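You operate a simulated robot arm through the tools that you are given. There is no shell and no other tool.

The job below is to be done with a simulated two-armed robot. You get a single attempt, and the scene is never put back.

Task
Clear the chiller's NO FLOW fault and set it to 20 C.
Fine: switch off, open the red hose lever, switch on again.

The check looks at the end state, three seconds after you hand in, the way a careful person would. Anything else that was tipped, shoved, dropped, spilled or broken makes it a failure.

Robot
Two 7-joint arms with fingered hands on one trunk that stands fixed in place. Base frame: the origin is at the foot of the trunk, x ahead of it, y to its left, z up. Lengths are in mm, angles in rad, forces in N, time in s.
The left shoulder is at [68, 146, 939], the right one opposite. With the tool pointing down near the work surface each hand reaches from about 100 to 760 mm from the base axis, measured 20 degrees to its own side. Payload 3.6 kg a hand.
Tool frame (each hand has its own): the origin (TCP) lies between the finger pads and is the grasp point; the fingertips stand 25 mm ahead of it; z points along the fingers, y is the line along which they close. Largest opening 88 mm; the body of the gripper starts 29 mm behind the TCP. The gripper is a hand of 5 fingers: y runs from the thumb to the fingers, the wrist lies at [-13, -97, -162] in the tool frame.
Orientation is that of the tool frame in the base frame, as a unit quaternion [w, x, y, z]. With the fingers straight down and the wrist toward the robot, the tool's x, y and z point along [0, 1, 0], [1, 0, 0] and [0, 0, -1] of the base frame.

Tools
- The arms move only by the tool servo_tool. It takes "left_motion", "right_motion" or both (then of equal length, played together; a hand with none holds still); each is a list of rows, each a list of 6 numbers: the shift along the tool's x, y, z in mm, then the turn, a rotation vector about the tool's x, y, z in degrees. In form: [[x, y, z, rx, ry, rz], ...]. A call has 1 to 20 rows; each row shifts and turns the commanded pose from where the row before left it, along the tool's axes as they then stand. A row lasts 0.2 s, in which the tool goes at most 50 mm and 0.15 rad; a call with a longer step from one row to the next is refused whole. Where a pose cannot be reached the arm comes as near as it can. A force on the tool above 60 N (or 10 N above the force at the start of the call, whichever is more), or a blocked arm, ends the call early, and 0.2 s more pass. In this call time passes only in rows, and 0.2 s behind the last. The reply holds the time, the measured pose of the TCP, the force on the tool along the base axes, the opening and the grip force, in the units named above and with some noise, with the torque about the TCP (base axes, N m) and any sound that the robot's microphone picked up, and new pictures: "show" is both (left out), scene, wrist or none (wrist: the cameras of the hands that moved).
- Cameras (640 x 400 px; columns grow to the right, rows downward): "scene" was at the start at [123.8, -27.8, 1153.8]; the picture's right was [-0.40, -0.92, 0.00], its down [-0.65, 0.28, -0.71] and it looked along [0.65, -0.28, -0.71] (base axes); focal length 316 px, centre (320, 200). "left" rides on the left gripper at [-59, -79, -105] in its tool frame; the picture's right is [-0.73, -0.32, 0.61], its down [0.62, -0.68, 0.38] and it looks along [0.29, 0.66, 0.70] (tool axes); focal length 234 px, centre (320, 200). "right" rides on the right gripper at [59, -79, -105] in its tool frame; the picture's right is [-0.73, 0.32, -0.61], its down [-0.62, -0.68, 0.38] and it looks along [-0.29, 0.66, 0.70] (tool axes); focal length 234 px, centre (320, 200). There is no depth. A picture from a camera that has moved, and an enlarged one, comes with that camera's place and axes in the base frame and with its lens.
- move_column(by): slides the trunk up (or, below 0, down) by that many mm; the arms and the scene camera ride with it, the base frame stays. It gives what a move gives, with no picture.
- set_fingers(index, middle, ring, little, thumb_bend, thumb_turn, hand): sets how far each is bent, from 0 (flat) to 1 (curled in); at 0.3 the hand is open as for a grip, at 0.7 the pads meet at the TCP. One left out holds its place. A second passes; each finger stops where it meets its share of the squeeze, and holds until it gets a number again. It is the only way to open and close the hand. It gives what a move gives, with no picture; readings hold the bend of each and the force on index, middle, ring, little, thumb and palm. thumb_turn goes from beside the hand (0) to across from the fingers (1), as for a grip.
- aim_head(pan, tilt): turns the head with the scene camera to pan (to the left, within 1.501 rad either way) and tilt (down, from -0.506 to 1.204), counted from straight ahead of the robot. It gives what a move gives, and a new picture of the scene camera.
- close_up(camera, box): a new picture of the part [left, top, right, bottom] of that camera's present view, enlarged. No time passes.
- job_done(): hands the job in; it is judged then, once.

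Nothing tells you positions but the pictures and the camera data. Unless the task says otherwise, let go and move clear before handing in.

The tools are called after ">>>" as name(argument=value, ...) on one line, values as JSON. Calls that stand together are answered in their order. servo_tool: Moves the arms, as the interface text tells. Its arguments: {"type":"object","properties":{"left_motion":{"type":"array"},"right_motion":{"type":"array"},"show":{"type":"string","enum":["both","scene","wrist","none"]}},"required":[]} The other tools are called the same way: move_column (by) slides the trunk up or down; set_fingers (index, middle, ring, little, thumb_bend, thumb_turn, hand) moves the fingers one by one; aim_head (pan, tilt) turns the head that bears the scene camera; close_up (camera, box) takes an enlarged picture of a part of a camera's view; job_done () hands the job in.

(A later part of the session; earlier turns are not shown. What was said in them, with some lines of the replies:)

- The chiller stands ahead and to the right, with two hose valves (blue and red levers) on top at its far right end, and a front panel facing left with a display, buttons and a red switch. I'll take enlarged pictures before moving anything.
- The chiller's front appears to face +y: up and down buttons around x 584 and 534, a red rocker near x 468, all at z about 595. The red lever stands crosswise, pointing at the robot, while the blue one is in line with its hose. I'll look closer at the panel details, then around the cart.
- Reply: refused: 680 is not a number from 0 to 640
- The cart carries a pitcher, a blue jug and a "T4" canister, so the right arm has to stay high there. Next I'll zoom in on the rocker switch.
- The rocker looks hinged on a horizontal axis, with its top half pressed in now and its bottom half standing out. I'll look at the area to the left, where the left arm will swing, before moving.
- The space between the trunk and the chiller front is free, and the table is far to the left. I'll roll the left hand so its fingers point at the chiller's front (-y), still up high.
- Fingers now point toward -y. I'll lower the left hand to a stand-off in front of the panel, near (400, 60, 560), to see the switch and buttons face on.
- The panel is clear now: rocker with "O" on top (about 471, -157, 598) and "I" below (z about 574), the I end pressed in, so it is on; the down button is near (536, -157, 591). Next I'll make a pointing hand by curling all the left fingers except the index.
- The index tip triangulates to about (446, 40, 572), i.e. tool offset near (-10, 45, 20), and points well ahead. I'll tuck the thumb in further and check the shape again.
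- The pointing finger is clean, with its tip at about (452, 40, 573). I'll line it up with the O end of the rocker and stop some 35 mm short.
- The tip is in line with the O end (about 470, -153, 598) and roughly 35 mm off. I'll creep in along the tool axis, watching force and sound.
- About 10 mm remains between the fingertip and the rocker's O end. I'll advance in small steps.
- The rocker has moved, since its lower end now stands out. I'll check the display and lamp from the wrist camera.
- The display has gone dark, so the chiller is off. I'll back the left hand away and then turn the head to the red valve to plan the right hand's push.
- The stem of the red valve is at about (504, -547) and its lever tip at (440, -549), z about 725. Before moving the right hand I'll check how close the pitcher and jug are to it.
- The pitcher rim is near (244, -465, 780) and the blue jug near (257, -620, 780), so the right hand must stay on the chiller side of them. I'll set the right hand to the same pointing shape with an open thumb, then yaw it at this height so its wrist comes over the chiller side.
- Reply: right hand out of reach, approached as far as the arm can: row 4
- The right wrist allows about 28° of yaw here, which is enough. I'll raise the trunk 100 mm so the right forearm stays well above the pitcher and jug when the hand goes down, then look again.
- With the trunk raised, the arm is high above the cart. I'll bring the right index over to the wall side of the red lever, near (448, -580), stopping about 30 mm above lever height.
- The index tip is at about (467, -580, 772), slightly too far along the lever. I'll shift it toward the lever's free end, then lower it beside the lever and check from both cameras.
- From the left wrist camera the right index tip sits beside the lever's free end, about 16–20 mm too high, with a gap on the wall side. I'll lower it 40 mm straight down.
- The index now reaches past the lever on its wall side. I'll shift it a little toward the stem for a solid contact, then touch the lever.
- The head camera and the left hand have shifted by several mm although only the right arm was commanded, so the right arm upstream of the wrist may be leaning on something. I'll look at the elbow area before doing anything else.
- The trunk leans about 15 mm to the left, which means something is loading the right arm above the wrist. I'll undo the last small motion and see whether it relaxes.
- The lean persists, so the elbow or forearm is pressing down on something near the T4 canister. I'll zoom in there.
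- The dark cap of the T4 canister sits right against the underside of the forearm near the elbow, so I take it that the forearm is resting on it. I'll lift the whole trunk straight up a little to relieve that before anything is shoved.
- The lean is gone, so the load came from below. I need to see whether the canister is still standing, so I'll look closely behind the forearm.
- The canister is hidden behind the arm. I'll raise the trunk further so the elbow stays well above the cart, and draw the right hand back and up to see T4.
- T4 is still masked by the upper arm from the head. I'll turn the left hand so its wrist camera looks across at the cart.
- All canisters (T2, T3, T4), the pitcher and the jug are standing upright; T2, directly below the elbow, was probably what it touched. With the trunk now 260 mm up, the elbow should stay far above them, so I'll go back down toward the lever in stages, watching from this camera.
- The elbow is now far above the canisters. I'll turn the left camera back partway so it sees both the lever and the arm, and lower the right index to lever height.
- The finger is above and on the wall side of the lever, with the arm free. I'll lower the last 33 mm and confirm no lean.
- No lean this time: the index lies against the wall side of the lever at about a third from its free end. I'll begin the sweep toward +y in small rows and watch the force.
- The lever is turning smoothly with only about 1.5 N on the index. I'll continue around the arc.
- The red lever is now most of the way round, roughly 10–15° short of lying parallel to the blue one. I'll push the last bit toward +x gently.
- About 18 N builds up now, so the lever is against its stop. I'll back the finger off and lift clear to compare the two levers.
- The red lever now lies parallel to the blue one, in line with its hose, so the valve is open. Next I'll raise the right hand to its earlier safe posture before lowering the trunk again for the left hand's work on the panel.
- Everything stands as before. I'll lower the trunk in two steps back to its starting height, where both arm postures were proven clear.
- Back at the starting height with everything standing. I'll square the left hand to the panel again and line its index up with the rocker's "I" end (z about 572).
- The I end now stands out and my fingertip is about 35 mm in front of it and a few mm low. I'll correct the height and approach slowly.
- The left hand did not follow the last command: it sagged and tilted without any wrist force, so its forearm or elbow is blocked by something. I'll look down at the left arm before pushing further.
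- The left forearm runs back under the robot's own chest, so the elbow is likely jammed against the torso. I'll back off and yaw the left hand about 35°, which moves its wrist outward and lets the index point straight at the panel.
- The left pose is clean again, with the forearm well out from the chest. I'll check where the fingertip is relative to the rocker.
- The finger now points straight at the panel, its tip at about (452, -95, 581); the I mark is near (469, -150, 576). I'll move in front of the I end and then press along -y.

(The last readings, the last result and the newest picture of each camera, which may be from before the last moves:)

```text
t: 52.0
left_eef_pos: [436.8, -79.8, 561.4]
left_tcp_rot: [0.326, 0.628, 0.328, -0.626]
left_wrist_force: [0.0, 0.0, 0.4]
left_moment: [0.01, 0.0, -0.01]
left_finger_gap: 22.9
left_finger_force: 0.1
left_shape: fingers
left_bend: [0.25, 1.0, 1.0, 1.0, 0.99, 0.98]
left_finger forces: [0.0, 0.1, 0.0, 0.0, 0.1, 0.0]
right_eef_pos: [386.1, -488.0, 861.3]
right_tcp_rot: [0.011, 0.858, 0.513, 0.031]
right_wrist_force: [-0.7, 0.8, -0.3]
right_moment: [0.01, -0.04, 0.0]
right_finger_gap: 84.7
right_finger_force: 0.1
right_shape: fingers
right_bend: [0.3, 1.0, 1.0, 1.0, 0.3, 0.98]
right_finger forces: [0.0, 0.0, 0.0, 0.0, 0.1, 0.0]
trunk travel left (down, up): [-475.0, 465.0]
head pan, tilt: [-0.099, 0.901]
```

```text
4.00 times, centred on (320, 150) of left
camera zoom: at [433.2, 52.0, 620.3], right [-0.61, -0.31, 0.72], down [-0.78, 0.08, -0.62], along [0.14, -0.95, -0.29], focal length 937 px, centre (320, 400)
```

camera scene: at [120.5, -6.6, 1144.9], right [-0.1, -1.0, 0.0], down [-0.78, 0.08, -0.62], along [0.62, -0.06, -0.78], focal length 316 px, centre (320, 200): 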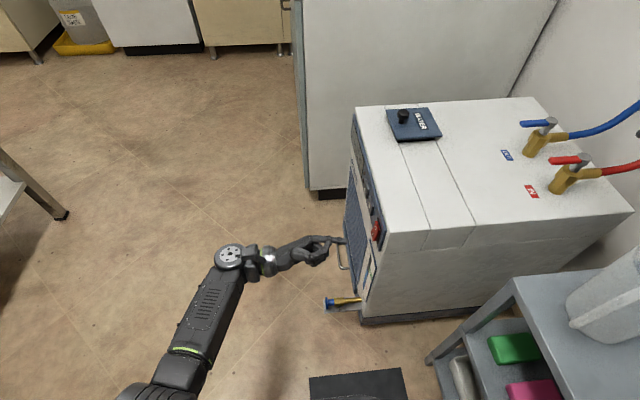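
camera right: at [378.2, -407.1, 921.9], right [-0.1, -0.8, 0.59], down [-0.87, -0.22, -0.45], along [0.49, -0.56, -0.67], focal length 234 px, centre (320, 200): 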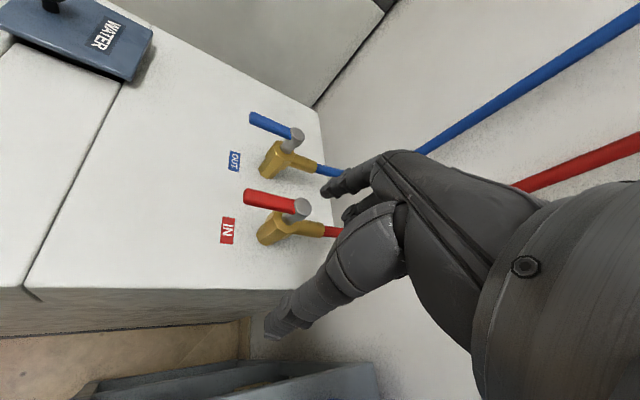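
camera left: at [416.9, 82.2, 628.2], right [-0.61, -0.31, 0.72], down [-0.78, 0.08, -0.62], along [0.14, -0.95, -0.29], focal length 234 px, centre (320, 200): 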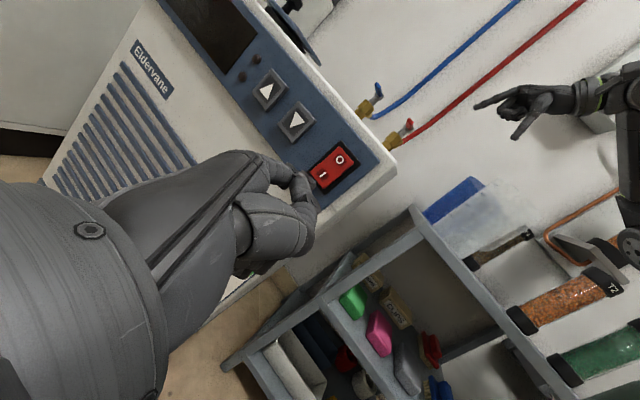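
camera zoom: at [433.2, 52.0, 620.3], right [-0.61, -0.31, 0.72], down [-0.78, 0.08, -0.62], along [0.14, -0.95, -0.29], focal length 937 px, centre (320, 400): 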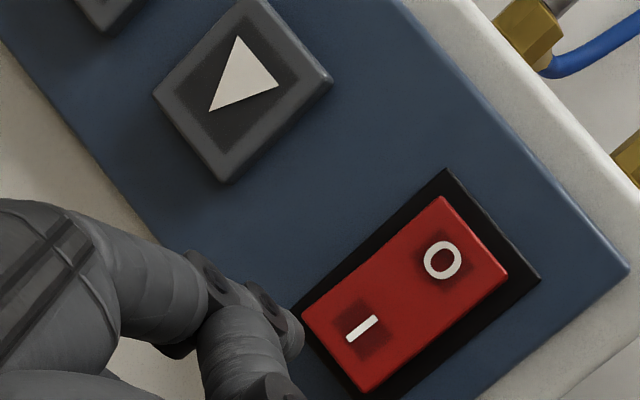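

The fingertip is lined up with the I mark, about 20–25 mm away. I'll press in along -y, slowing down at contact.

>>> servo_tool(left_motion=[[0, 2.3, 3.3, 0, 0, 0], [0, 2.3, 3.3, 0, 0, 0], [0, 2.3, 3.3, 0, 0, 0], [0, 2.3, 3.3, 0, 0, 0], [0, 1.15, 1.64, 0, 0, 0], [0, 1.15, 1.64, 0, 0, 0], [0, 1.15, 1.64, 0, 0, 0], [0, 1.15, 1.64, 0, 0, 0]], show="none")

>>> close_up(camera="scene", box=[310, 190, 422, 260])

>>> close_up(camera="left", box=[200, 0, 440, 200])

```text
t: 53.8
left_eef_pos: [436.1, -102.7, 559.7]
left_tcp_rot: [0.327, 0.628, 0.327, -0.626]
left_wrist_force: [0.1, 0.9, -0.4]
left_moment: [0.03, 0.01, 0.03]
left_finger_gap: 23.0
left_finger_force: 0.2
left_shape: fingers
left_bend: [0.25, 1.0, 1.0, 1.0, 0.99, 0.98]
left_finger forces: [0.8, 0.1, 0.1, 0.1, 0.1, 0.0]
right_eef_pos: [386.7, -487.4, 860.9]
right_tcp_rot: [0.011, 0.857, 0.514, 0.032]
right_wrist_force: [0.2, 0.6, 0.3]
right_moment: [0.02, 0.0, 0.01]
right_finger_gap: 84.6
right_finger_force: 0.0
right_shape: fingers
right_bend: [0.3, 1.0, 1.0, 1.0, 0.3, 0.98]
right_finger forces: [0.1, 0.0, 0.1, 0.0, 0.0, 0.0]
trunk travel left (down, up): [-475.0, 465.0]
head pan, tilt: [-0.099, 0.901]
```

```text
5.71 times, centred on (366, 225) of scene
camera zoom: at [120.6, -6.6, 1145.0], right [-0.1, -1.0, 0.0], down [-0.78, 0.08, -0.62], along [0.62, -0.06, -0.78], focal length 1808 px, centre (57, 57)
```

zoom: 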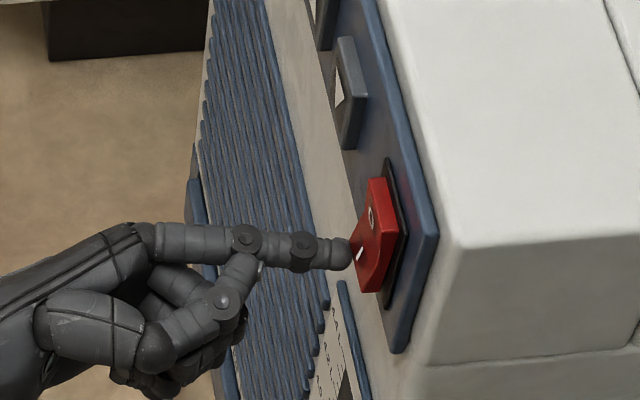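

```text
2.00 times, centred on (320, 100) of left
camera zoom: at [432.8, 28.2, 620.2], right [-0.61, -0.31, 0.72], down [-0.78, 0.08, -0.62], along [0.14, -0.95, -0.29], focal length 468 px, centre (320, 400)
```

zoom: 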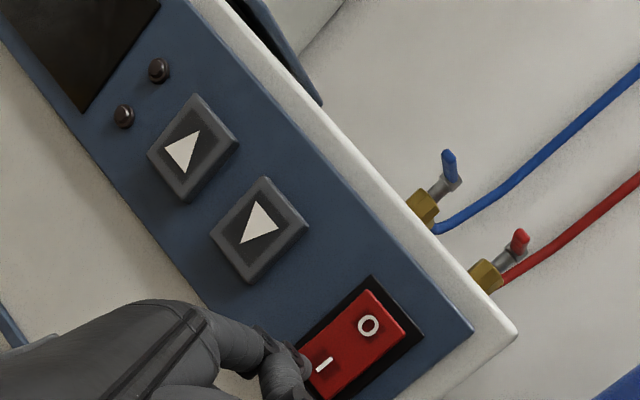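

Contact is made (0.8 N) and the rocker is starting to turn. I'll press a few mm more until it snaps.

>>> servo_tool(left_motion=[[0, 0.86, 1.23, 0, 0, 0], [0, 0.86, 1.23, 0, 0, 0], [0, 0.86, 1.23, 0, 0, 0], [0, 0.86, 1.23, 0, 0, 0]], show="none")

>>> close_up(camera="scene", box=[310, 190, 422, 260])

>>> close_up(camera="left", box=[200, 0, 440, 200])

```text
t: 54.8
left_eef_pos: [439.0, -106.4, 559.4]
left_tcp_rot: [-0.326, -0.627, -0.327, 0.627]
left_wrist_force: [1.1, 19.1, -0.7]
left_moment: [-0.2, 0.02, 0.81]
left_finger_gap: 22.4
left_finger_force: 9.8
left_shape: fingers
left_bend: [0.26, 1.0, 1.0, 1.0, 0.99, 0.98]
left_finger forces: [19.6, 0.1, 0.0, 0.1, 0.1, 0.0]
right_eef_pos: [386.0, -484.5, 862.7]
right_tcp_rot: [0.013, 0.858, 0.512, 0.03]
right_wrist_force: [-0.3, -1.2, -0.1]
right_moment: [0.0, -0.03, 0.03]
right_finger_gap: 84.6
right_finger_force: 0.1
right_shape: fingers
right_bend: [0.3, 1.0, 1.0, 1.0, 0.3, 0.98]
right_finger forces: [0.0, 0.0, 0.0, 0.0, 0.1, 0.1]
trunk travel left (down, up): [-475.0, 465.0]
head pan, tilt: [-0.099, 0.901]
```

```text
5.71 times, centred on (366, 225) of scene
camera zoom: at [122.7, 1.9, 1144.6], right [-0.1, -0.99, 0.01], down [-0.78, 0.07, -0.62], along [0.62, -0.07, -0.78], focal length 1808 px, centre (57, 57)
```

zoom: 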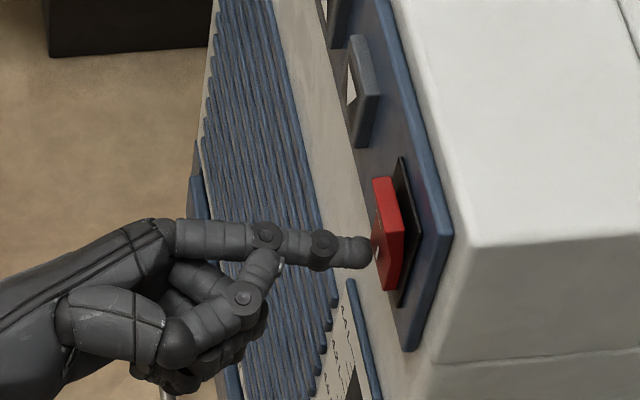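

```text
2.00 times, centred on (320, 100) of left
camera zoom: at [434.3, 25.0, 618.9], right [-0.61, -0.31, 0.73], down [-0.78, 0.08, -0.62], along [0.14, -0.95, -0.29], focal length 468 px, centre (320, 400)
```

zoom: 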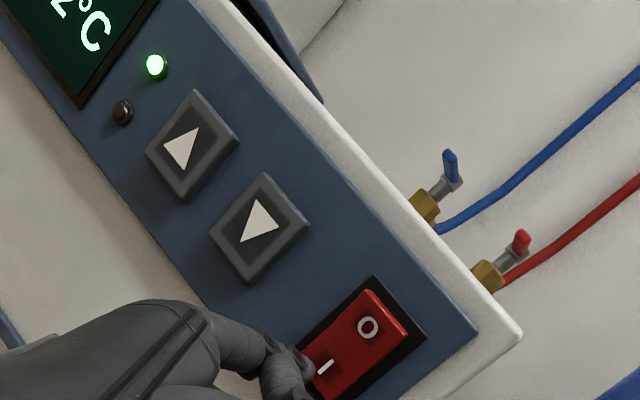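

It snapped: the display is on and the lamp is green now. I'll back off the rocker and read the display.

>>> servo_tool(left_motion=[[0, -2.3, -3.3, 0, 0, 0], [0, -5.7, -8.2, 0, 0, 0], [0, -5.7, -8.2, 0, 0, 0], [0, -5.7, -8.2, 0, 0, 0]], show="wrist")

>>> close_up(camera="left", box=[160, 0, 420, 200])

>>> close_up(camera="scene", box=[310, 150, 422, 220])

```text
t: 55.8
left_eef_pos: [434.9, -71.9, 559.8]
left_tcp_rot: [-0.326, -0.626, -0.327, 0.628]
left_wrist_force: [0.5, 0.2, -0.5]
left_moment: [0.0, 0.02, -0.03]
left_finger_gap: 23.0
left_finger_force: 0.0
left_shape: fingers
left_bend: [0.25, 1.0, 1.0, 1.0, 0.99, 0.98]
left_finger forces: [0.1, 0.1, 0.0, 0.0, 0.1, 0.0]
right_eef_pos: [383.9, -483.6, 860.6]
right_tcp_rot: [0.012, 0.857, 0.514, 0.03]
right_wrist_force: [0.3, 0.5, 0.4]
right_moment: [0.02, 0.0, 0.0]
right_finger_gap: 84.6
right_finger_force: 0.1
right_shape: fingers
right_bend: [0.3, 1.0, 1.0, 1.0, 0.3, 0.98]
right_finger forces: [0.1, 0.1, 0.0, 0.1, 0.0, 0.1]
trunk travel left (down, up): [-475.0, 465.0]
head pan, tilt: [-0.099, 0.901]
camera left: at [431.9, 58.8, 619.3], right [-0.61, -0.31, 0.73], down [-0.78, 0.08, -0.62], along [0.14, -0.95, -0.29], focal length 234 px, centre (320, 200)
```

left: 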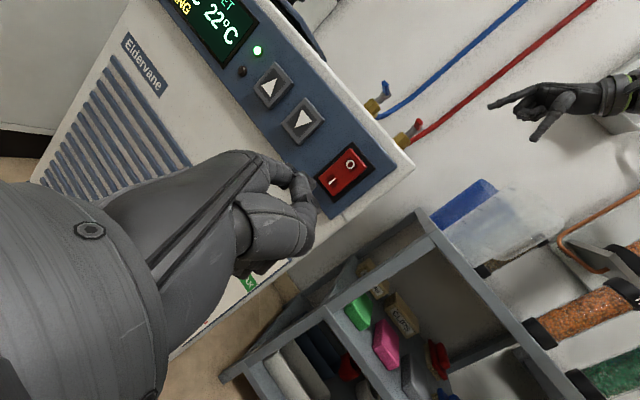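

```text
2.00 times, centred on (290, 100) of left
camera zoom: at [431.9, 58.8, 619.3], right [-0.61, -0.31, 0.73], down [-0.78, 0.08, -0.62], along [0.14, -0.95, -0.29], focal length 468 px, centre (380, 400)
```

zoom: 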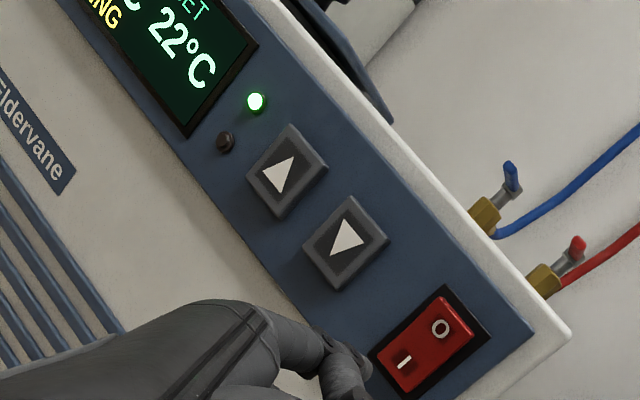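

```text
5.71 times, centred on (366, 185) of scene
camera zoom: at [118.3, -0.8, 1144.8], right [-0.1, -1.0, 0.0], down [-0.78, 0.08, -0.62], along [0.62, -0.06, -0.78], focal length 1808 px, centre (57, 286)
```

zoom: 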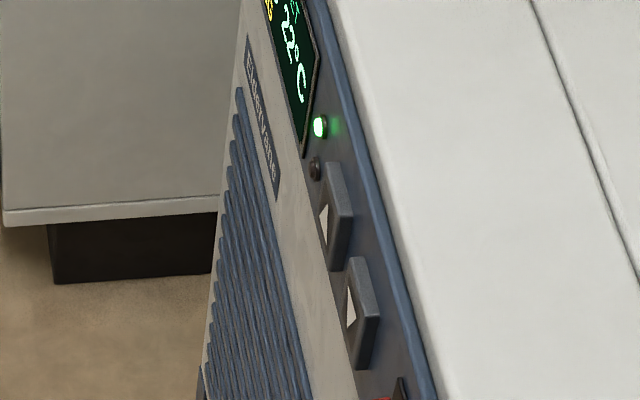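

The fault has cleared: the lamp is green, the status line ends in "...ING" and SET reads 22 °C. I'll read the full display and check which button is "down".

>>> close_up(camera="left", box=[0, 0, 640, 40])

>>> close_up(camera="left", box=[240, 50, 340, 150])

```text
1.00 times, centred on (320, 20) of left (not enlarged: the box is as wide or as high as the picture)
camera zoom: at [431.9, 58.8, 619.3], right [-0.61, -0.31, 0.73], down [-0.78, 0.08, -0.62], along [0.14, -0.95, -0.29], focal length 234 px, centre (320, 380)
```

zoom: 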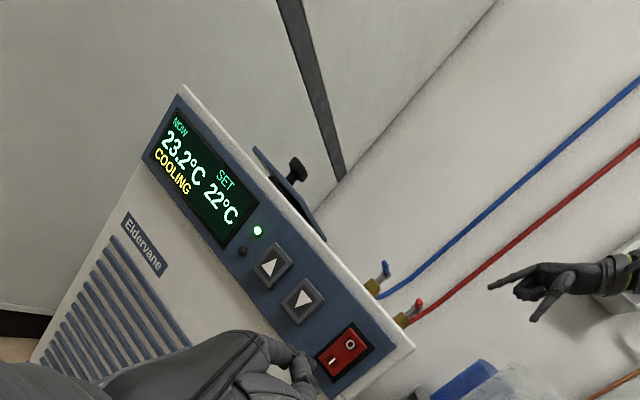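

```text
4.00 times, centred on (290, 100) of left
camera zoom: at [431.9, 58.8, 619.3], right [-0.61, -0.31, 0.73], down [-0.78, 0.08, -0.62], along [0.14, -0.95, -0.29], focal length 937 px, centre (440, 600)
```

zoom: 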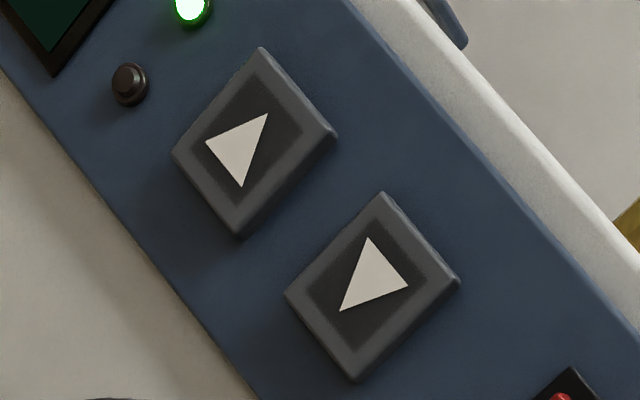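

The display reads NOW 23.2 °C, COOLING, SET 22 °C, and the nearer button (x about 528, z about 591) carries the down arrow. I'll bring the index in front of it, yawing back a little to stay within reach.

>>> servo_tool(left_motion=[[0, 0, 0, -6.7, 0, 0], [0, 0, 0, -6.7, 0, 0], [0, 0, 0, -6.6, 0, 0], [-6.6, 17.2, 1.6, 0, 0, 0], [-6.6, 17.2, 1.6, 0, 0, 0], [-6.6, 17.2, 1.6, 0, 0, 0]], show="wrist")

>>> close_up(camera="scene", box=[310, 170, 422, 240])

>>> close_up(camera="left", box=[220, 100, 380, 200])

```text
t: 57.2
left_eef_pos: [483.2, -83.2, 573.0]
left_tcp_rot: [0.424, 0.562, 0.438, -0.558]
left_wrist_force: [-0.3, 0.3, 0.0]
left_moment: [-0.04, 0.0, 0.0]
left_finger_gap: 22.9
left_finger_force: 0.1
left_shape: fingers
left_bend: [0.25, 1.0, 1.0, 1.0, 0.99, 0.98]
left_finger forces: [0.1, 0.0, 0.0, 0.1, 0.0, 0.0]
right_eef_pos: [385.0, -485.2, 861.0]
right_tcp_rot: [0.012, 0.858, 0.513, 0.03]
right_wrist_force: [0.0, -0.8, 0.1]
right_moment: [0.03, 0.03, 0.03]
right_finger_gap: 84.5
right_finger_force: 0.0
right_shape: fingers
right_bend: [0.3, 1.0, 1.0, 1.0, 0.3, 0.98]
right_finger forces: [0.0, 0.0, 0.0, 0.0, 0.0, 0.1]
trunk travel left (down, up): [-475.0, 465.0]
head pan, tilt: [-0.099, 0.901]
camera left: at [434.1, 36.5, 633.6], right [-0.46, -0.52, 0.72], down [-0.76, -0.18, -0.62], along [0.46, -0.83, -0.31], focal length 234 px, centre (320, 200)
```

left: 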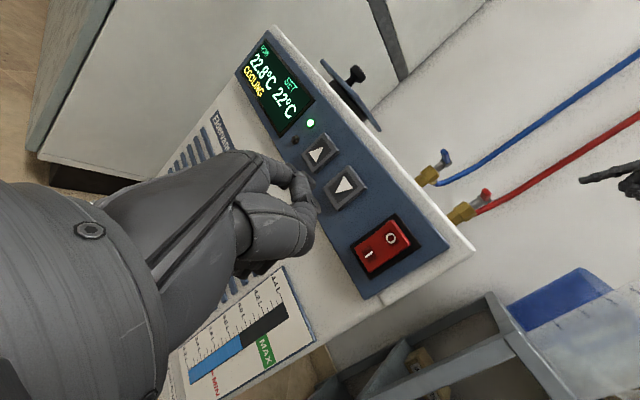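

```text
5.71 times, centred on (366, 205) of scene
camera zoom: at [125.0, -10.8, 1145.0], right [-0.1, -1.0, 0.0], down [-0.78, 0.08, -0.62], along [0.62, -0.06, -0.78], focal length 1808 px, centre (57, 171)
```

zoom: 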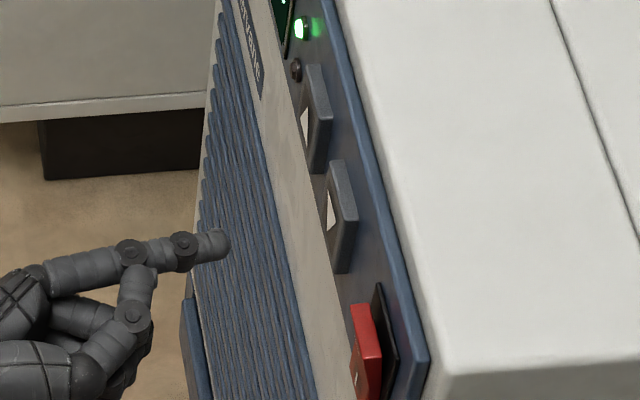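

```text
4.00 times, centred on (300, 150) of left
camera zoom: at [434.1, 36.5, 633.6], right [-0.46, -0.52, 0.72], down [-0.76, -0.18, -0.62], along [0.46, -0.83, -0.31], focal length 937 px, centre (400, 400)
```

zoom: 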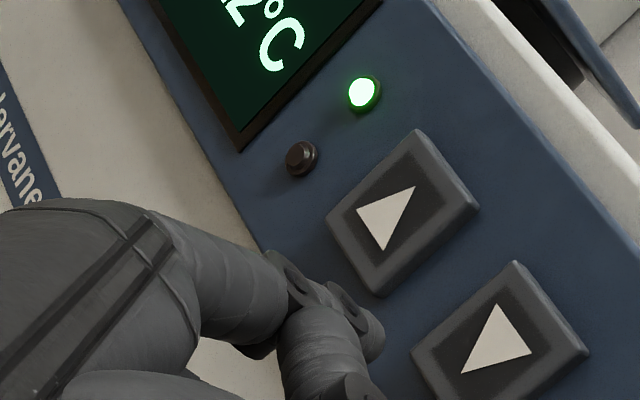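

The pose reads a few mm off what I commanded and the head is swaying slightly, so I'll let it settle and read it again.

>>> servo_tool(left_motion=[[0, 0, 0, 0, 0, 0], [0, 0, 0, 0, 0, 0], [0, 0, 0, 0, 0, 0]], show="scene")

>>> close_up(camera="scene", box=[310, 170, 422, 240])

```text
t: 58.0
left_eef_pos: [484.0, -78.0, 564.4]
left_tcp_rot: [0.42, 0.563, 0.446, -0.554]
left_wrist_force: [0.9, 0.5, 0.7]
left_moment: [0.03, -0.01, 0.01]
left_finger_gap: 23.0
left_finger_force: 0.1
left_shape: fingers
left_bend: [0.25, 1.0, 1.0, 1.0, 0.99, 0.98]
left_finger forces: [0.0, 0.0, 0.0, 0.0, 0.0, 0.0]
right_eef_pos: [386.7, -488.6, 860.8]
right_tcp_rot: [0.012, 0.858, 0.513, 0.032]
right_wrist_force: [0.2, 1.0, -0.3]
right_moment: [-0.04, 0.02, 0.01]
right_finger_gap: 84.5
right_finger_force: 0.1
right_shape: fingers
right_bend: [0.3, 1.0, 1.0, 1.0, 0.3, 0.98]
right_finger forces: [0.0, 0.0, 0.0, 0.1, 0.0, 0.1]
trunk travel left (down, up): [-475.0, 465.0]
head pan, tilt: [-0.099, 0.901]
camera scene: at [118.0, -3.8, 1145.0], right [-0.1, -1.0, 0.0], down [-0.78, 0.08, -0.62], along [0.62, -0.06, -0.78], focal length 316 px, centre (320, 200)
```

scene: 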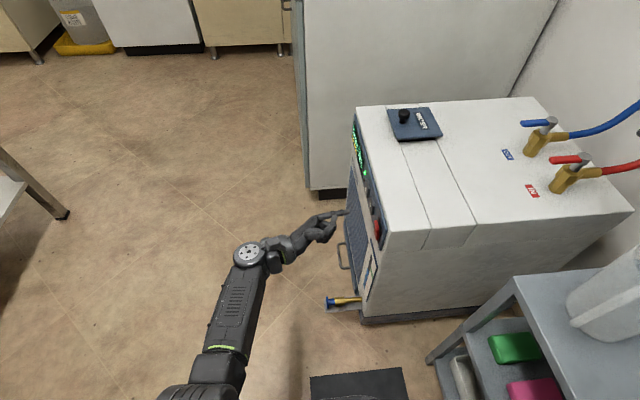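

```text
5.71 times, centred on (366, 205) of scene
camera zoom: at [118.0, -3.8, 1145.0], right [-0.1, -1.0, 0.0], down [-0.78, 0.08, -0.62], along [0.62, -0.06, -0.78], focal length 1808 px, centre (57, 171)
```

zoom: 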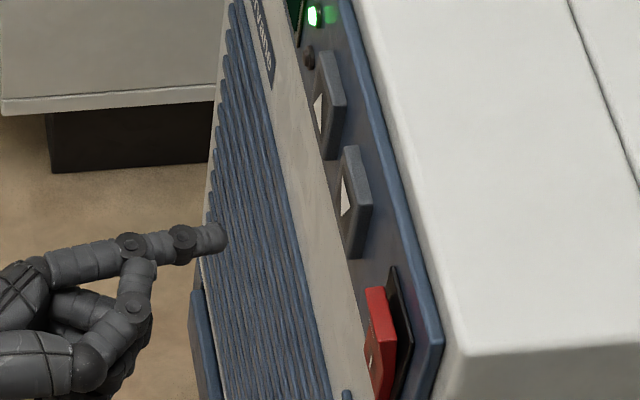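

The hand is sagging again at this yaw, so the elbow is likely pressing on the chest once more. I'll yaw back to the 35° attitude, which held well at the rocker, and recheck.

>>> servo_tool(left_motion=[[0, 0, -5, 6.7, 0, 0], [0, 0, -5, 6.7, 0, 0], [0, 0, -5, 6.6, 0, 0], [0, 0, 0, 0, 0, 0], [0, 0, 0, 0, 0, 0]], show="scene")

>>> close_up(camera="scene", box=[310, 170, 422, 240])

```text
t: 59.2
left_eef_pos: [490.9, -78.3, 580.2]
left_tcp_rot: [0.327, 0.629, 0.326, -0.626]
left_wrist_force: [0.0, 0.2, -0.5]
left_moment: [0.0, -0.01, 0.05]
left_finger_gap: 22.8
left_finger_force: 0.0
left_shape: fingers
left_bend: [0.25, 1.0, 1.0, 1.0, 1.0, 0.98]
left_finger forces: [0.0, 0.0, 0.1, 0.0, 0.0, 0.0]
right_eef_pos: [387.8, -485.4, 861.6]
right_tcp_rot: [0.013, 0.857, 0.514, 0.031]
right_wrist_force: [0.0, 0.5, -0.8]
right_moment: [0.02, 0.01, -0.03]
right_finger_gap: 84.7
right_finger_force: 0.1
right_shape: fingers
right_bend: [0.3, 1.0, 1.0, 1.0, 0.3, 0.98]
right_finger forces: [0.0, 0.1, 0.1, 0.0, 0.0, 0.1]
trunk travel left (down, up): [-475.0, 465.0]
head pan, tilt: [-0.099, 0.901]
camera scene: at [127.0, -5.1, 1144.5], right [-0.1, -1.0, 0.0], down [-0.78, 0.07, -0.62], along [0.62, -0.06, -0.78], focal length 316 px, centre (320, 200)
```

scene: 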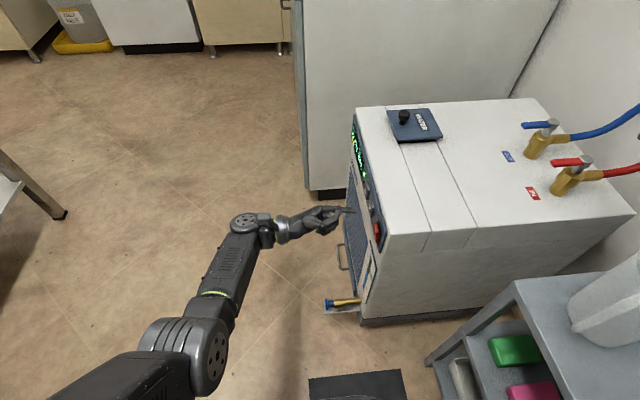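

```text
5.71 times, centred on (366, 205) of scene
camera zoom: at [127.0, -5.1, 1144.5], right [-0.1, -1.0, 0.0], down [-0.78, 0.07, -0.62], along [0.62, -0.06, -0.78], focal length 1808 px, centre (57, 171)
```

zoom: 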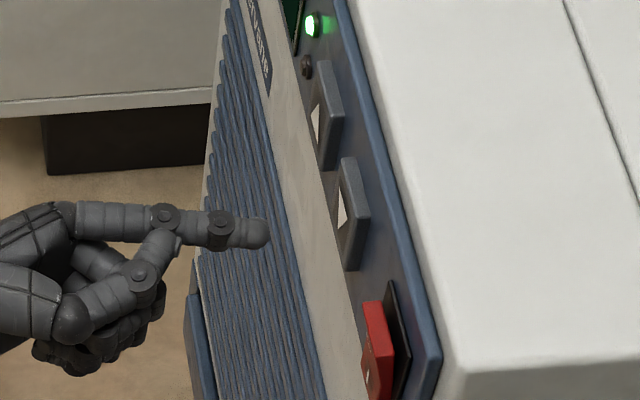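

The pose is accurate again, with the arm extended clear of the chest. The tip is at about (522, -124, 591); I'll shift it in front of the down button, then tap in and out.

>>> servo_tool(left_motion=[[0, 7.5, 3.5, 0, 0, 0], [0, 7.5, 3.6, 0, 0, 0], [0, 0, 0, 0, 0, 0]], show="none")

>>> close_up(camera="scene", box=[310, 170, 422, 240])

>>> close_up(camera="left", box=[220, 100, 380, 200])

>>> close_up(camera="left", box=[0, 0, 640, 40])

```text
t: 60.0
left_eef_pos: [498.7, -93.9, 582.1]
left_tcp_rot: [0.326, 0.628, 0.326, -0.626]
left_wrist_force: [0.2, -0.1, 0.4]
left_moment: [-0.03, -0.04, -0.02]
left_finger_gap: 22.9
left_finger_force: 0.1
left_shape: fingers
left_bend: [0.25, 1.0, 1.0, 1.0, 1.0, 0.98]
left_finger forces: [0.0, 0.0, 0.0, 0.0, 0.1, 0.0]
right_eef_pos: [385.4, -487.4, 861.6]
right_tcp_rot: [0.012, 0.858, 0.513, 0.032]
right_wrist_force: [-0.8, 0.1, -0.6]
right_moment: [-0.02, 0.01, 0.01]
right_finger_gap: 84.9
right_finger_force: 0.0
right_shape: fingers
right_bend: [0.3, 1.0, 1.0, 1.0, 0.3, 0.98]
right_finger forces: [0.0, 0.0, 0.0, 0.0, 0.1, 0.1]
trunk travel left (down, up): [-475.0, 465.0]
head pan, tilt: [-0.099, 0.901]
```

```text
5.71 times, centred on (366, 205) of scene
camera zoom: at [120.2, 1.4, 1144.6], right [-0.1, -0.99, 0.0], down [-0.78, 0.08, -0.62], along [0.62, -0.07, -0.78], focal length 1808 px, centre (57, 171)
```

zoom: 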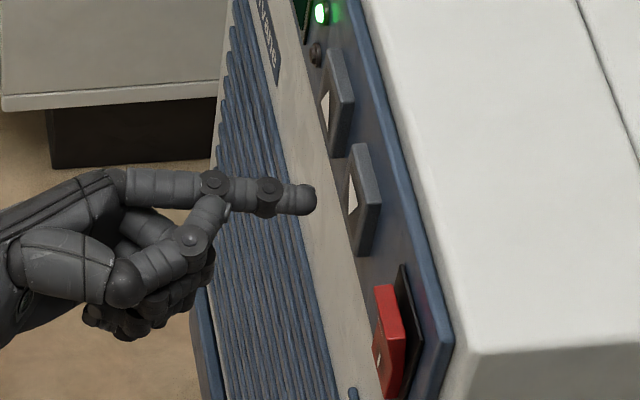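

```text
4.00 times, centred on (300, 150) of left
camera zoom: at [495.0, 37.7, 640.9], right [-0.61, -0.31, 0.72], down [-0.78, 0.08, -0.62], along [0.14, -0.95, -0.29], focal length 937 px, centre (400, 400)
```

zoom: 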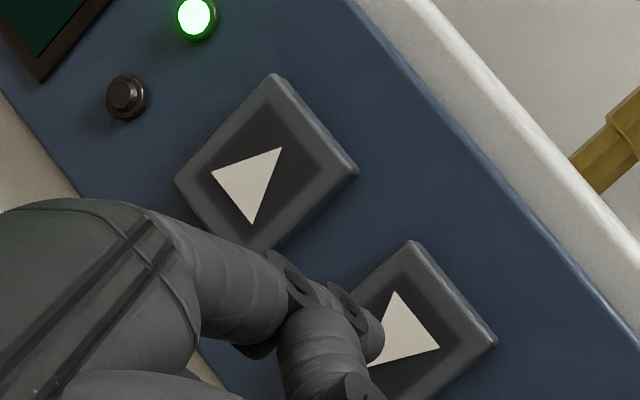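

```text
1.00 times, centred on (320, 20) of left (not enlarged: the box is as wide or as high as the picture)
camera zoom: at [495.0, 37.7, 640.9], right [-0.61, -0.31, 0.72], down [-0.78, 0.08, -0.62], along [0.14, -0.95, -0.29], focal length 234 px, centre (320, 380)
```

zoom: 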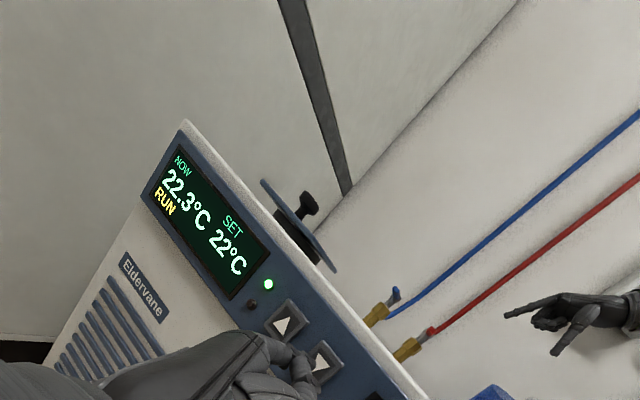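

The unit shows RUN, NOW 22.3 °C, SET 22 °C, and my fingertip is about 14 mm in front of the down button. I'll do a short tap in and back out.

>>> servo_tool(left_motion=[[0, 2.3, 3.28, 0, 0, 0], [0, 2.3, 3.28, 0, 0, 0], [0, 2.3, 3.28, 0, 0, 0], [0, 1.15, 1.64, 0, 0, 0], [0, 1.15, 1.64, 0, 0, 0], [0, -3.4, -4.9, 0, 0, 0], [0, -5.7, -8.2, 0, 0, 0], [0, 0, 0, 0, 0, 0]], show="none")

>>> close_up(camera="left", box=[0, 0, 640, 40])

>>> close_up(camera="scene", box=[310, 170, 422, 240])

```text
t: 61.8
left_eef_pos: [497.8, -93.1, 580.0]
left_tcp_rot: [0.326, 0.628, 0.327, -0.626]
left_wrist_force: [-0.5, -0.6, 0.2]
left_moment: [-0.02, 0.02, -0.02]
left_finger_gap: 22.9
left_finger_force: 0.0
left_shape: fingers
left_bend: [0.25, 1.0, 1.0, 1.0, 1.0, 0.98]
left_finger forces: [0.0, 0.0, 0.1, 0.1, 0.0, 0.0]
right_eef_pos: [385.8, -487.0, 860.4]
right_tcp_rot: [0.012, 0.858, 0.513, 0.031]
right_wrist_force: [0.1, -0.4, 0.0]
right_moment: [0.01, -0.02, 0.01]
right_finger_gap: 84.7
right_finger_force: 0.0
right_shape: fingers
right_bend: [0.3, 1.0, 1.0, 1.0, 0.3, 0.98]
right_finger forces: [0.0, 0.0, 0.1, 0.1, 0.1, 0.1]
trunk travel left (down, up): [-475.0, 465.0]
head pan, tilt: [-0.099, 0.901]
heard: click
```

```text
1.00 times, centred on (320, 20) of left (not enlarged: the box is as wide or as high as the picture)
camera zoom: at [494.7, 38.0, 639.7], right [-0.61, -0.31, 0.72], down [-0.78, 0.08, -0.62], along [0.14, -0.95, -0.29], focal length 234 px, centre (320, 380)
```

zoom: 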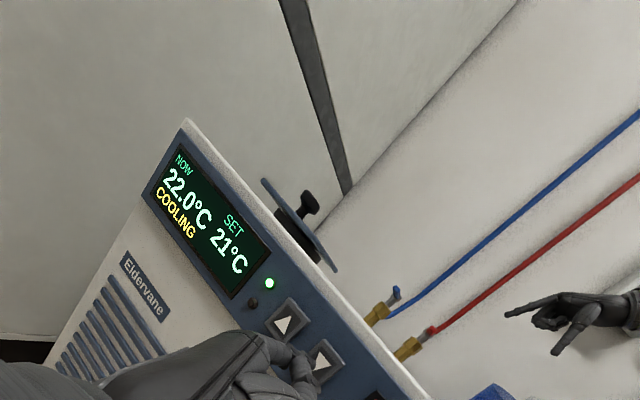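

```text
5.71 times, centred on (366, 205) of scene
camera zoom: at [126.3, -5.1, 1144.6], right [-0.1, -1.0, 0.0], down [-0.78, 0.07, -0.62], along [0.62, -0.06, -0.78], focal length 1808 px, centre (57, 171)
```

zoom: 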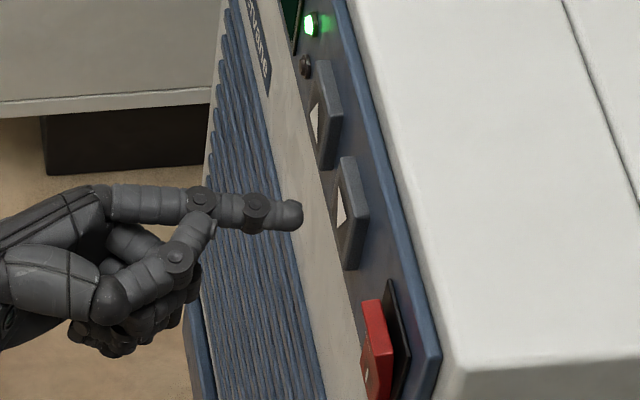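

A click was heard and SET now reads 21 °C. I'll repeat exactly the same tap once more.

>>> servo_tool(left_motion=[[0, 2.3, 3.28, 0, 0, 0], [0, 2.3, 3.28, 0, 0, 0], [0, 2.3, 3.28, 0, 0, 0], [0, 1.15, 1.64, 0, 0, 0], [0, 1.15, 1.64, 0, 0, 0], [0, -3.4, -4.9, 0, 0, 0], [0, -5.7, -8.2, 0, 0, 0], [0, 0, 0, 0, 0, 0]], show="none")

>>> close_up(camera="left", box=[0, 0, 640, 40])

```text
t: 63.6
left_eef_pos: [500.0, -93.7, 580.5]
left_tcp_rot: [0.326, 0.627, 0.327, -0.627]
left_wrist_force: [0.1, 0.4, 0.7]
left_moment: [0.01, 0.02, 0.02]
left_finger_gap: 22.8
left_finger_force: 0.0
left_shape: fingers
left_bend: [0.25, 1.0, 1.0, 1.0, 1.0, 0.98]
left_finger forces: [0.1, 0.0, 0.0, 0.0, 0.0, 0.0]
right_eef_pos: [386.3, -486.8, 860.9]
right_tcp_rot: [0.011, 0.857, 0.514, 0.031]
right_wrist_force: [0.2, 0.1, 0.4]
right_moment: [0.0, -0.02, 0.01]
right_finger_gap: 84.8
right_finger_force: 0.0
right_shape: fingers
right_bend: [0.3, 1.0, 1.0, 1.0, 0.3, 0.98]
right_finger forces: [0.0, 0.1, 0.0, 0.1, 0.0, 0.0]
trunk travel left (down, up): [-475.0, 465.0]
head pan, tilt: [-0.099, 0.901]
heard: click
```

```text
1.00 times, centred on (320, 20) of left (not enlarged: the box is as wide or as high as the picture)
camera zoom: at [495.3, 37.5, 640.3], right [-0.61, -0.31, 0.72], down [-0.78, 0.08, -0.62], along [0.14, -0.95, -0.29], focal length 234 px, centre (320, 380)
```

zoom: 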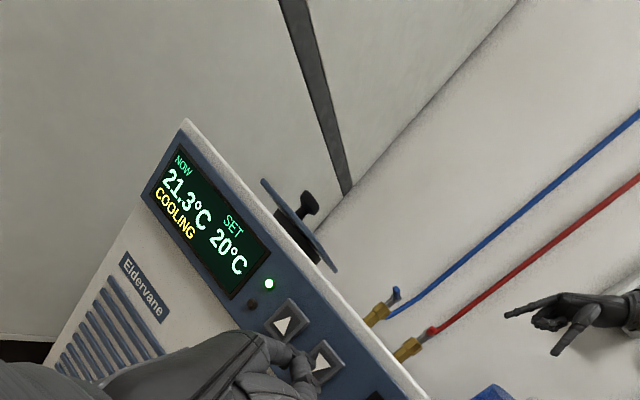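

SET now reads 20 °C and the chiller is cooling. I'll draw the left hand away from the panel and take a last look around.

>>> servo_tool(left_motion=[[0, -8, -12, 0, 0, 0], [0, -17.2, -24.6, 0, 0, 0], [0, -17.2, -24.6, 0, 0, 0], [0, -17.2, -24.6, 0, 0, 0], [0, 0, 0, 0, 0, 0]], show="wrist")

>>> aim_head(pan=-0.75, tilt=0.7)

>>> close_up(camera="left", box=[160, 0, 480, 200])

>>> close_up(camera="left", box=[400, 100, 640, 300])

```text
t: 64.8
left_eef_pos: [499.0, 9.6, 579.3]
left_tcp_rot: [0.326, 0.628, 0.326, -0.627]
left_wrist_force: [0.2, 0.0, -1.2]
left_moment: [-0.02, 0.01, -0.01]
left_finger_gap: 22.8
left_finger_force: 0.1
left_shape: fingers
left_bend: [0.25, 1.0, 1.0, 1.0, 1.0, 0.98]
left_finger forces: [0.0, 0.0, 0.0, 0.1, 0.1, 0.0]
right_eef_pos: [384.9, -486.6, 861.5]
right_tcp_rot: [0.011, 0.857, 0.514, 0.032]
right_wrist_force: [0.8, 0.3, -0.7]
right_moment: [0.0, -0.03, -0.02]
right_finger_gap: 84.6
right_finger_force: 0.1
right_shape: fingers
right_bend: [0.3, 1.0, 1.0, 1.0, 0.3, 0.98]
right_finger forces: [0.1, 0.0, 0.1, 0.0, 0.1, 0.0]
trunk travel left (down, up): [-475.0, 465.0]
head pan, tilt: [-0.099, 0.901]
camera left: at [494.8, 140.9, 639.1], right [-0.61, -0.31, 0.72], down [-0.78, 0.08, -0.62], along [0.14, -0.95, -0.29], focal length 234 px, centre (320, 200)
```

left: 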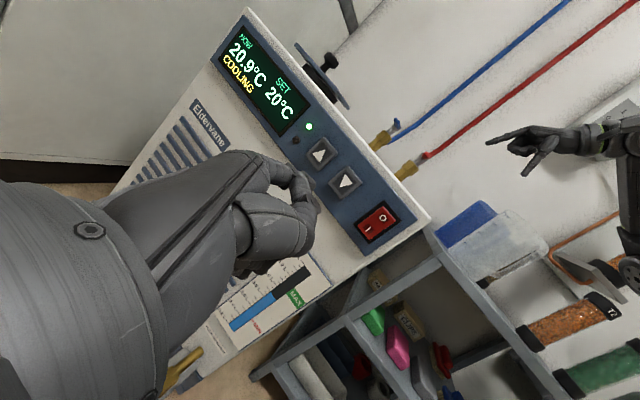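

```text
t: 65.8
left_eef_pos: [499.2, 9.4, 579.4]
left_tcp_rot: [0.326, 0.627, 0.327, -0.627]
left_wrist_force: [0.7, -0.1, 0.5]
left_moment: [0.01, 0.03, -0.01]
left_finger_gap: 23.0
left_finger_force: 0.1
left_shape: fingers
left_bend: [0.25, 1.0, 1.0, 1.0, 1.0, 0.98]
left_finger forces: [0.0, 0.0, 0.0, 0.1, 0.0, 0.1]
right_eef_pos: [386.6, -486.6, 861.5]
right_tcp_rot: [0.012, 0.858, 0.513, 0.031]
right_wrist_force: [-1.2, 0.1, -0.5]
right_moment: [-0.01, 0.02, 0.0]
right_finger_gap: 84.8
right_finger_force: 0.2
right_shape: fingers
right_bend: [0.3, 1.0, 1.0, 1.0, 0.3, 0.98]
right_finger forces: [0.0, 0.0, 0.0, 0.0, 0.0, 0.1]
trunk travel left (down, up): [-475.0, 465.0]
head pan, tilt: [-0.75, 0.7]
camera scene: at [111.2, -53.2, 1160.9], right [-0.68, -0.73, 0.0], down [-0.47, 0.44, -0.77], along [0.56, -0.52, -0.64], focal length 316 px, centre (320, 200)
```

scene: 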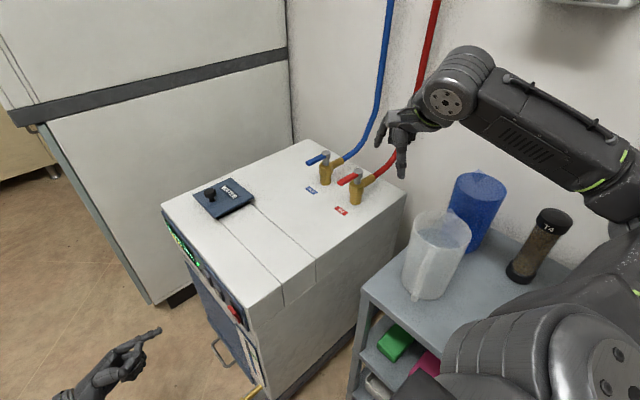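

```text
2.00 times, centred on (320, 100) of left
camera zoom: at [495.7, 140.5, 639.1], right [-0.61, -0.31, 0.72], down [-0.78, 0.08, -0.62], along [0.14, -0.95, -0.29], focal length 468 px, centre (320, 400)
```

zoom: 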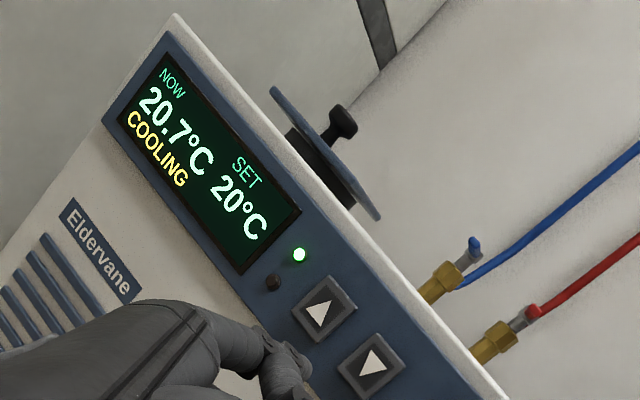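

```text
2.00 times, centred on (520, 200) of left
camera zoom: at [495.7, 140.5, 639.1], right [-0.61, -0.31, 0.72], down [-0.78, 0.08, -0.62], along [0.14, -0.95, -0.29], focal length 468 px, centre (-80, 200)
```

zoom: 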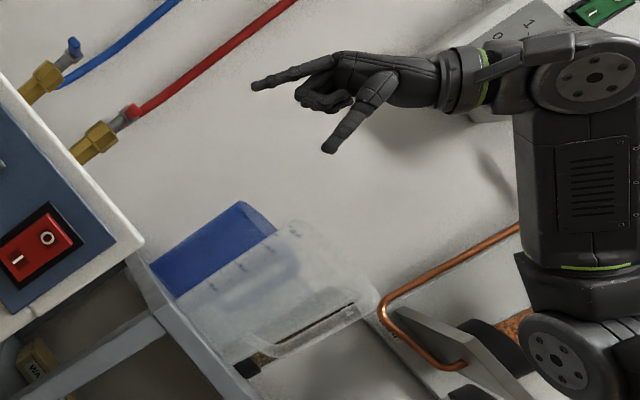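

The chiller shows COOLING with SET 20 °C and a green lamp. The red lever is in line with its hose, and the pitcher, jug and canisters I can see are upright. Both hands are clear and touching nothing, so I'm handing in.

>>> job_done()

```text
The job is handed in.
```

The NO FLOW fault is cleared and the chiller is set to 20 °C. At my last look it was cooling, with NOW at 20.7 °C, SET at 20 °C and a green lamp.

- **Switch off:** I pressed the O end of the red rocker and the display went dark.
- **Open the valve:** I turned the red lever until it hit its stop. It now lies in line with its hose, parallel to the blue one.
- **Switch on:** I pressed the I end. The display came back without NO FLOW.
- **Set point:** I pressed the down button twice, from 22 to 20 °C.

**Contact on the cart:** on my first try at the lever, the right elbow pressed down on something on the cart, most likely the T2 canister. I lifted off and raised the trunk before trying again. Afterwards T2, T3, T4, the pitcher and the jug were all standing upright. I had no earlier view of T2 or T3, so I can't rule out that one of them shifted by a few millimetres.

Both hands were clear of everything when I handed in.
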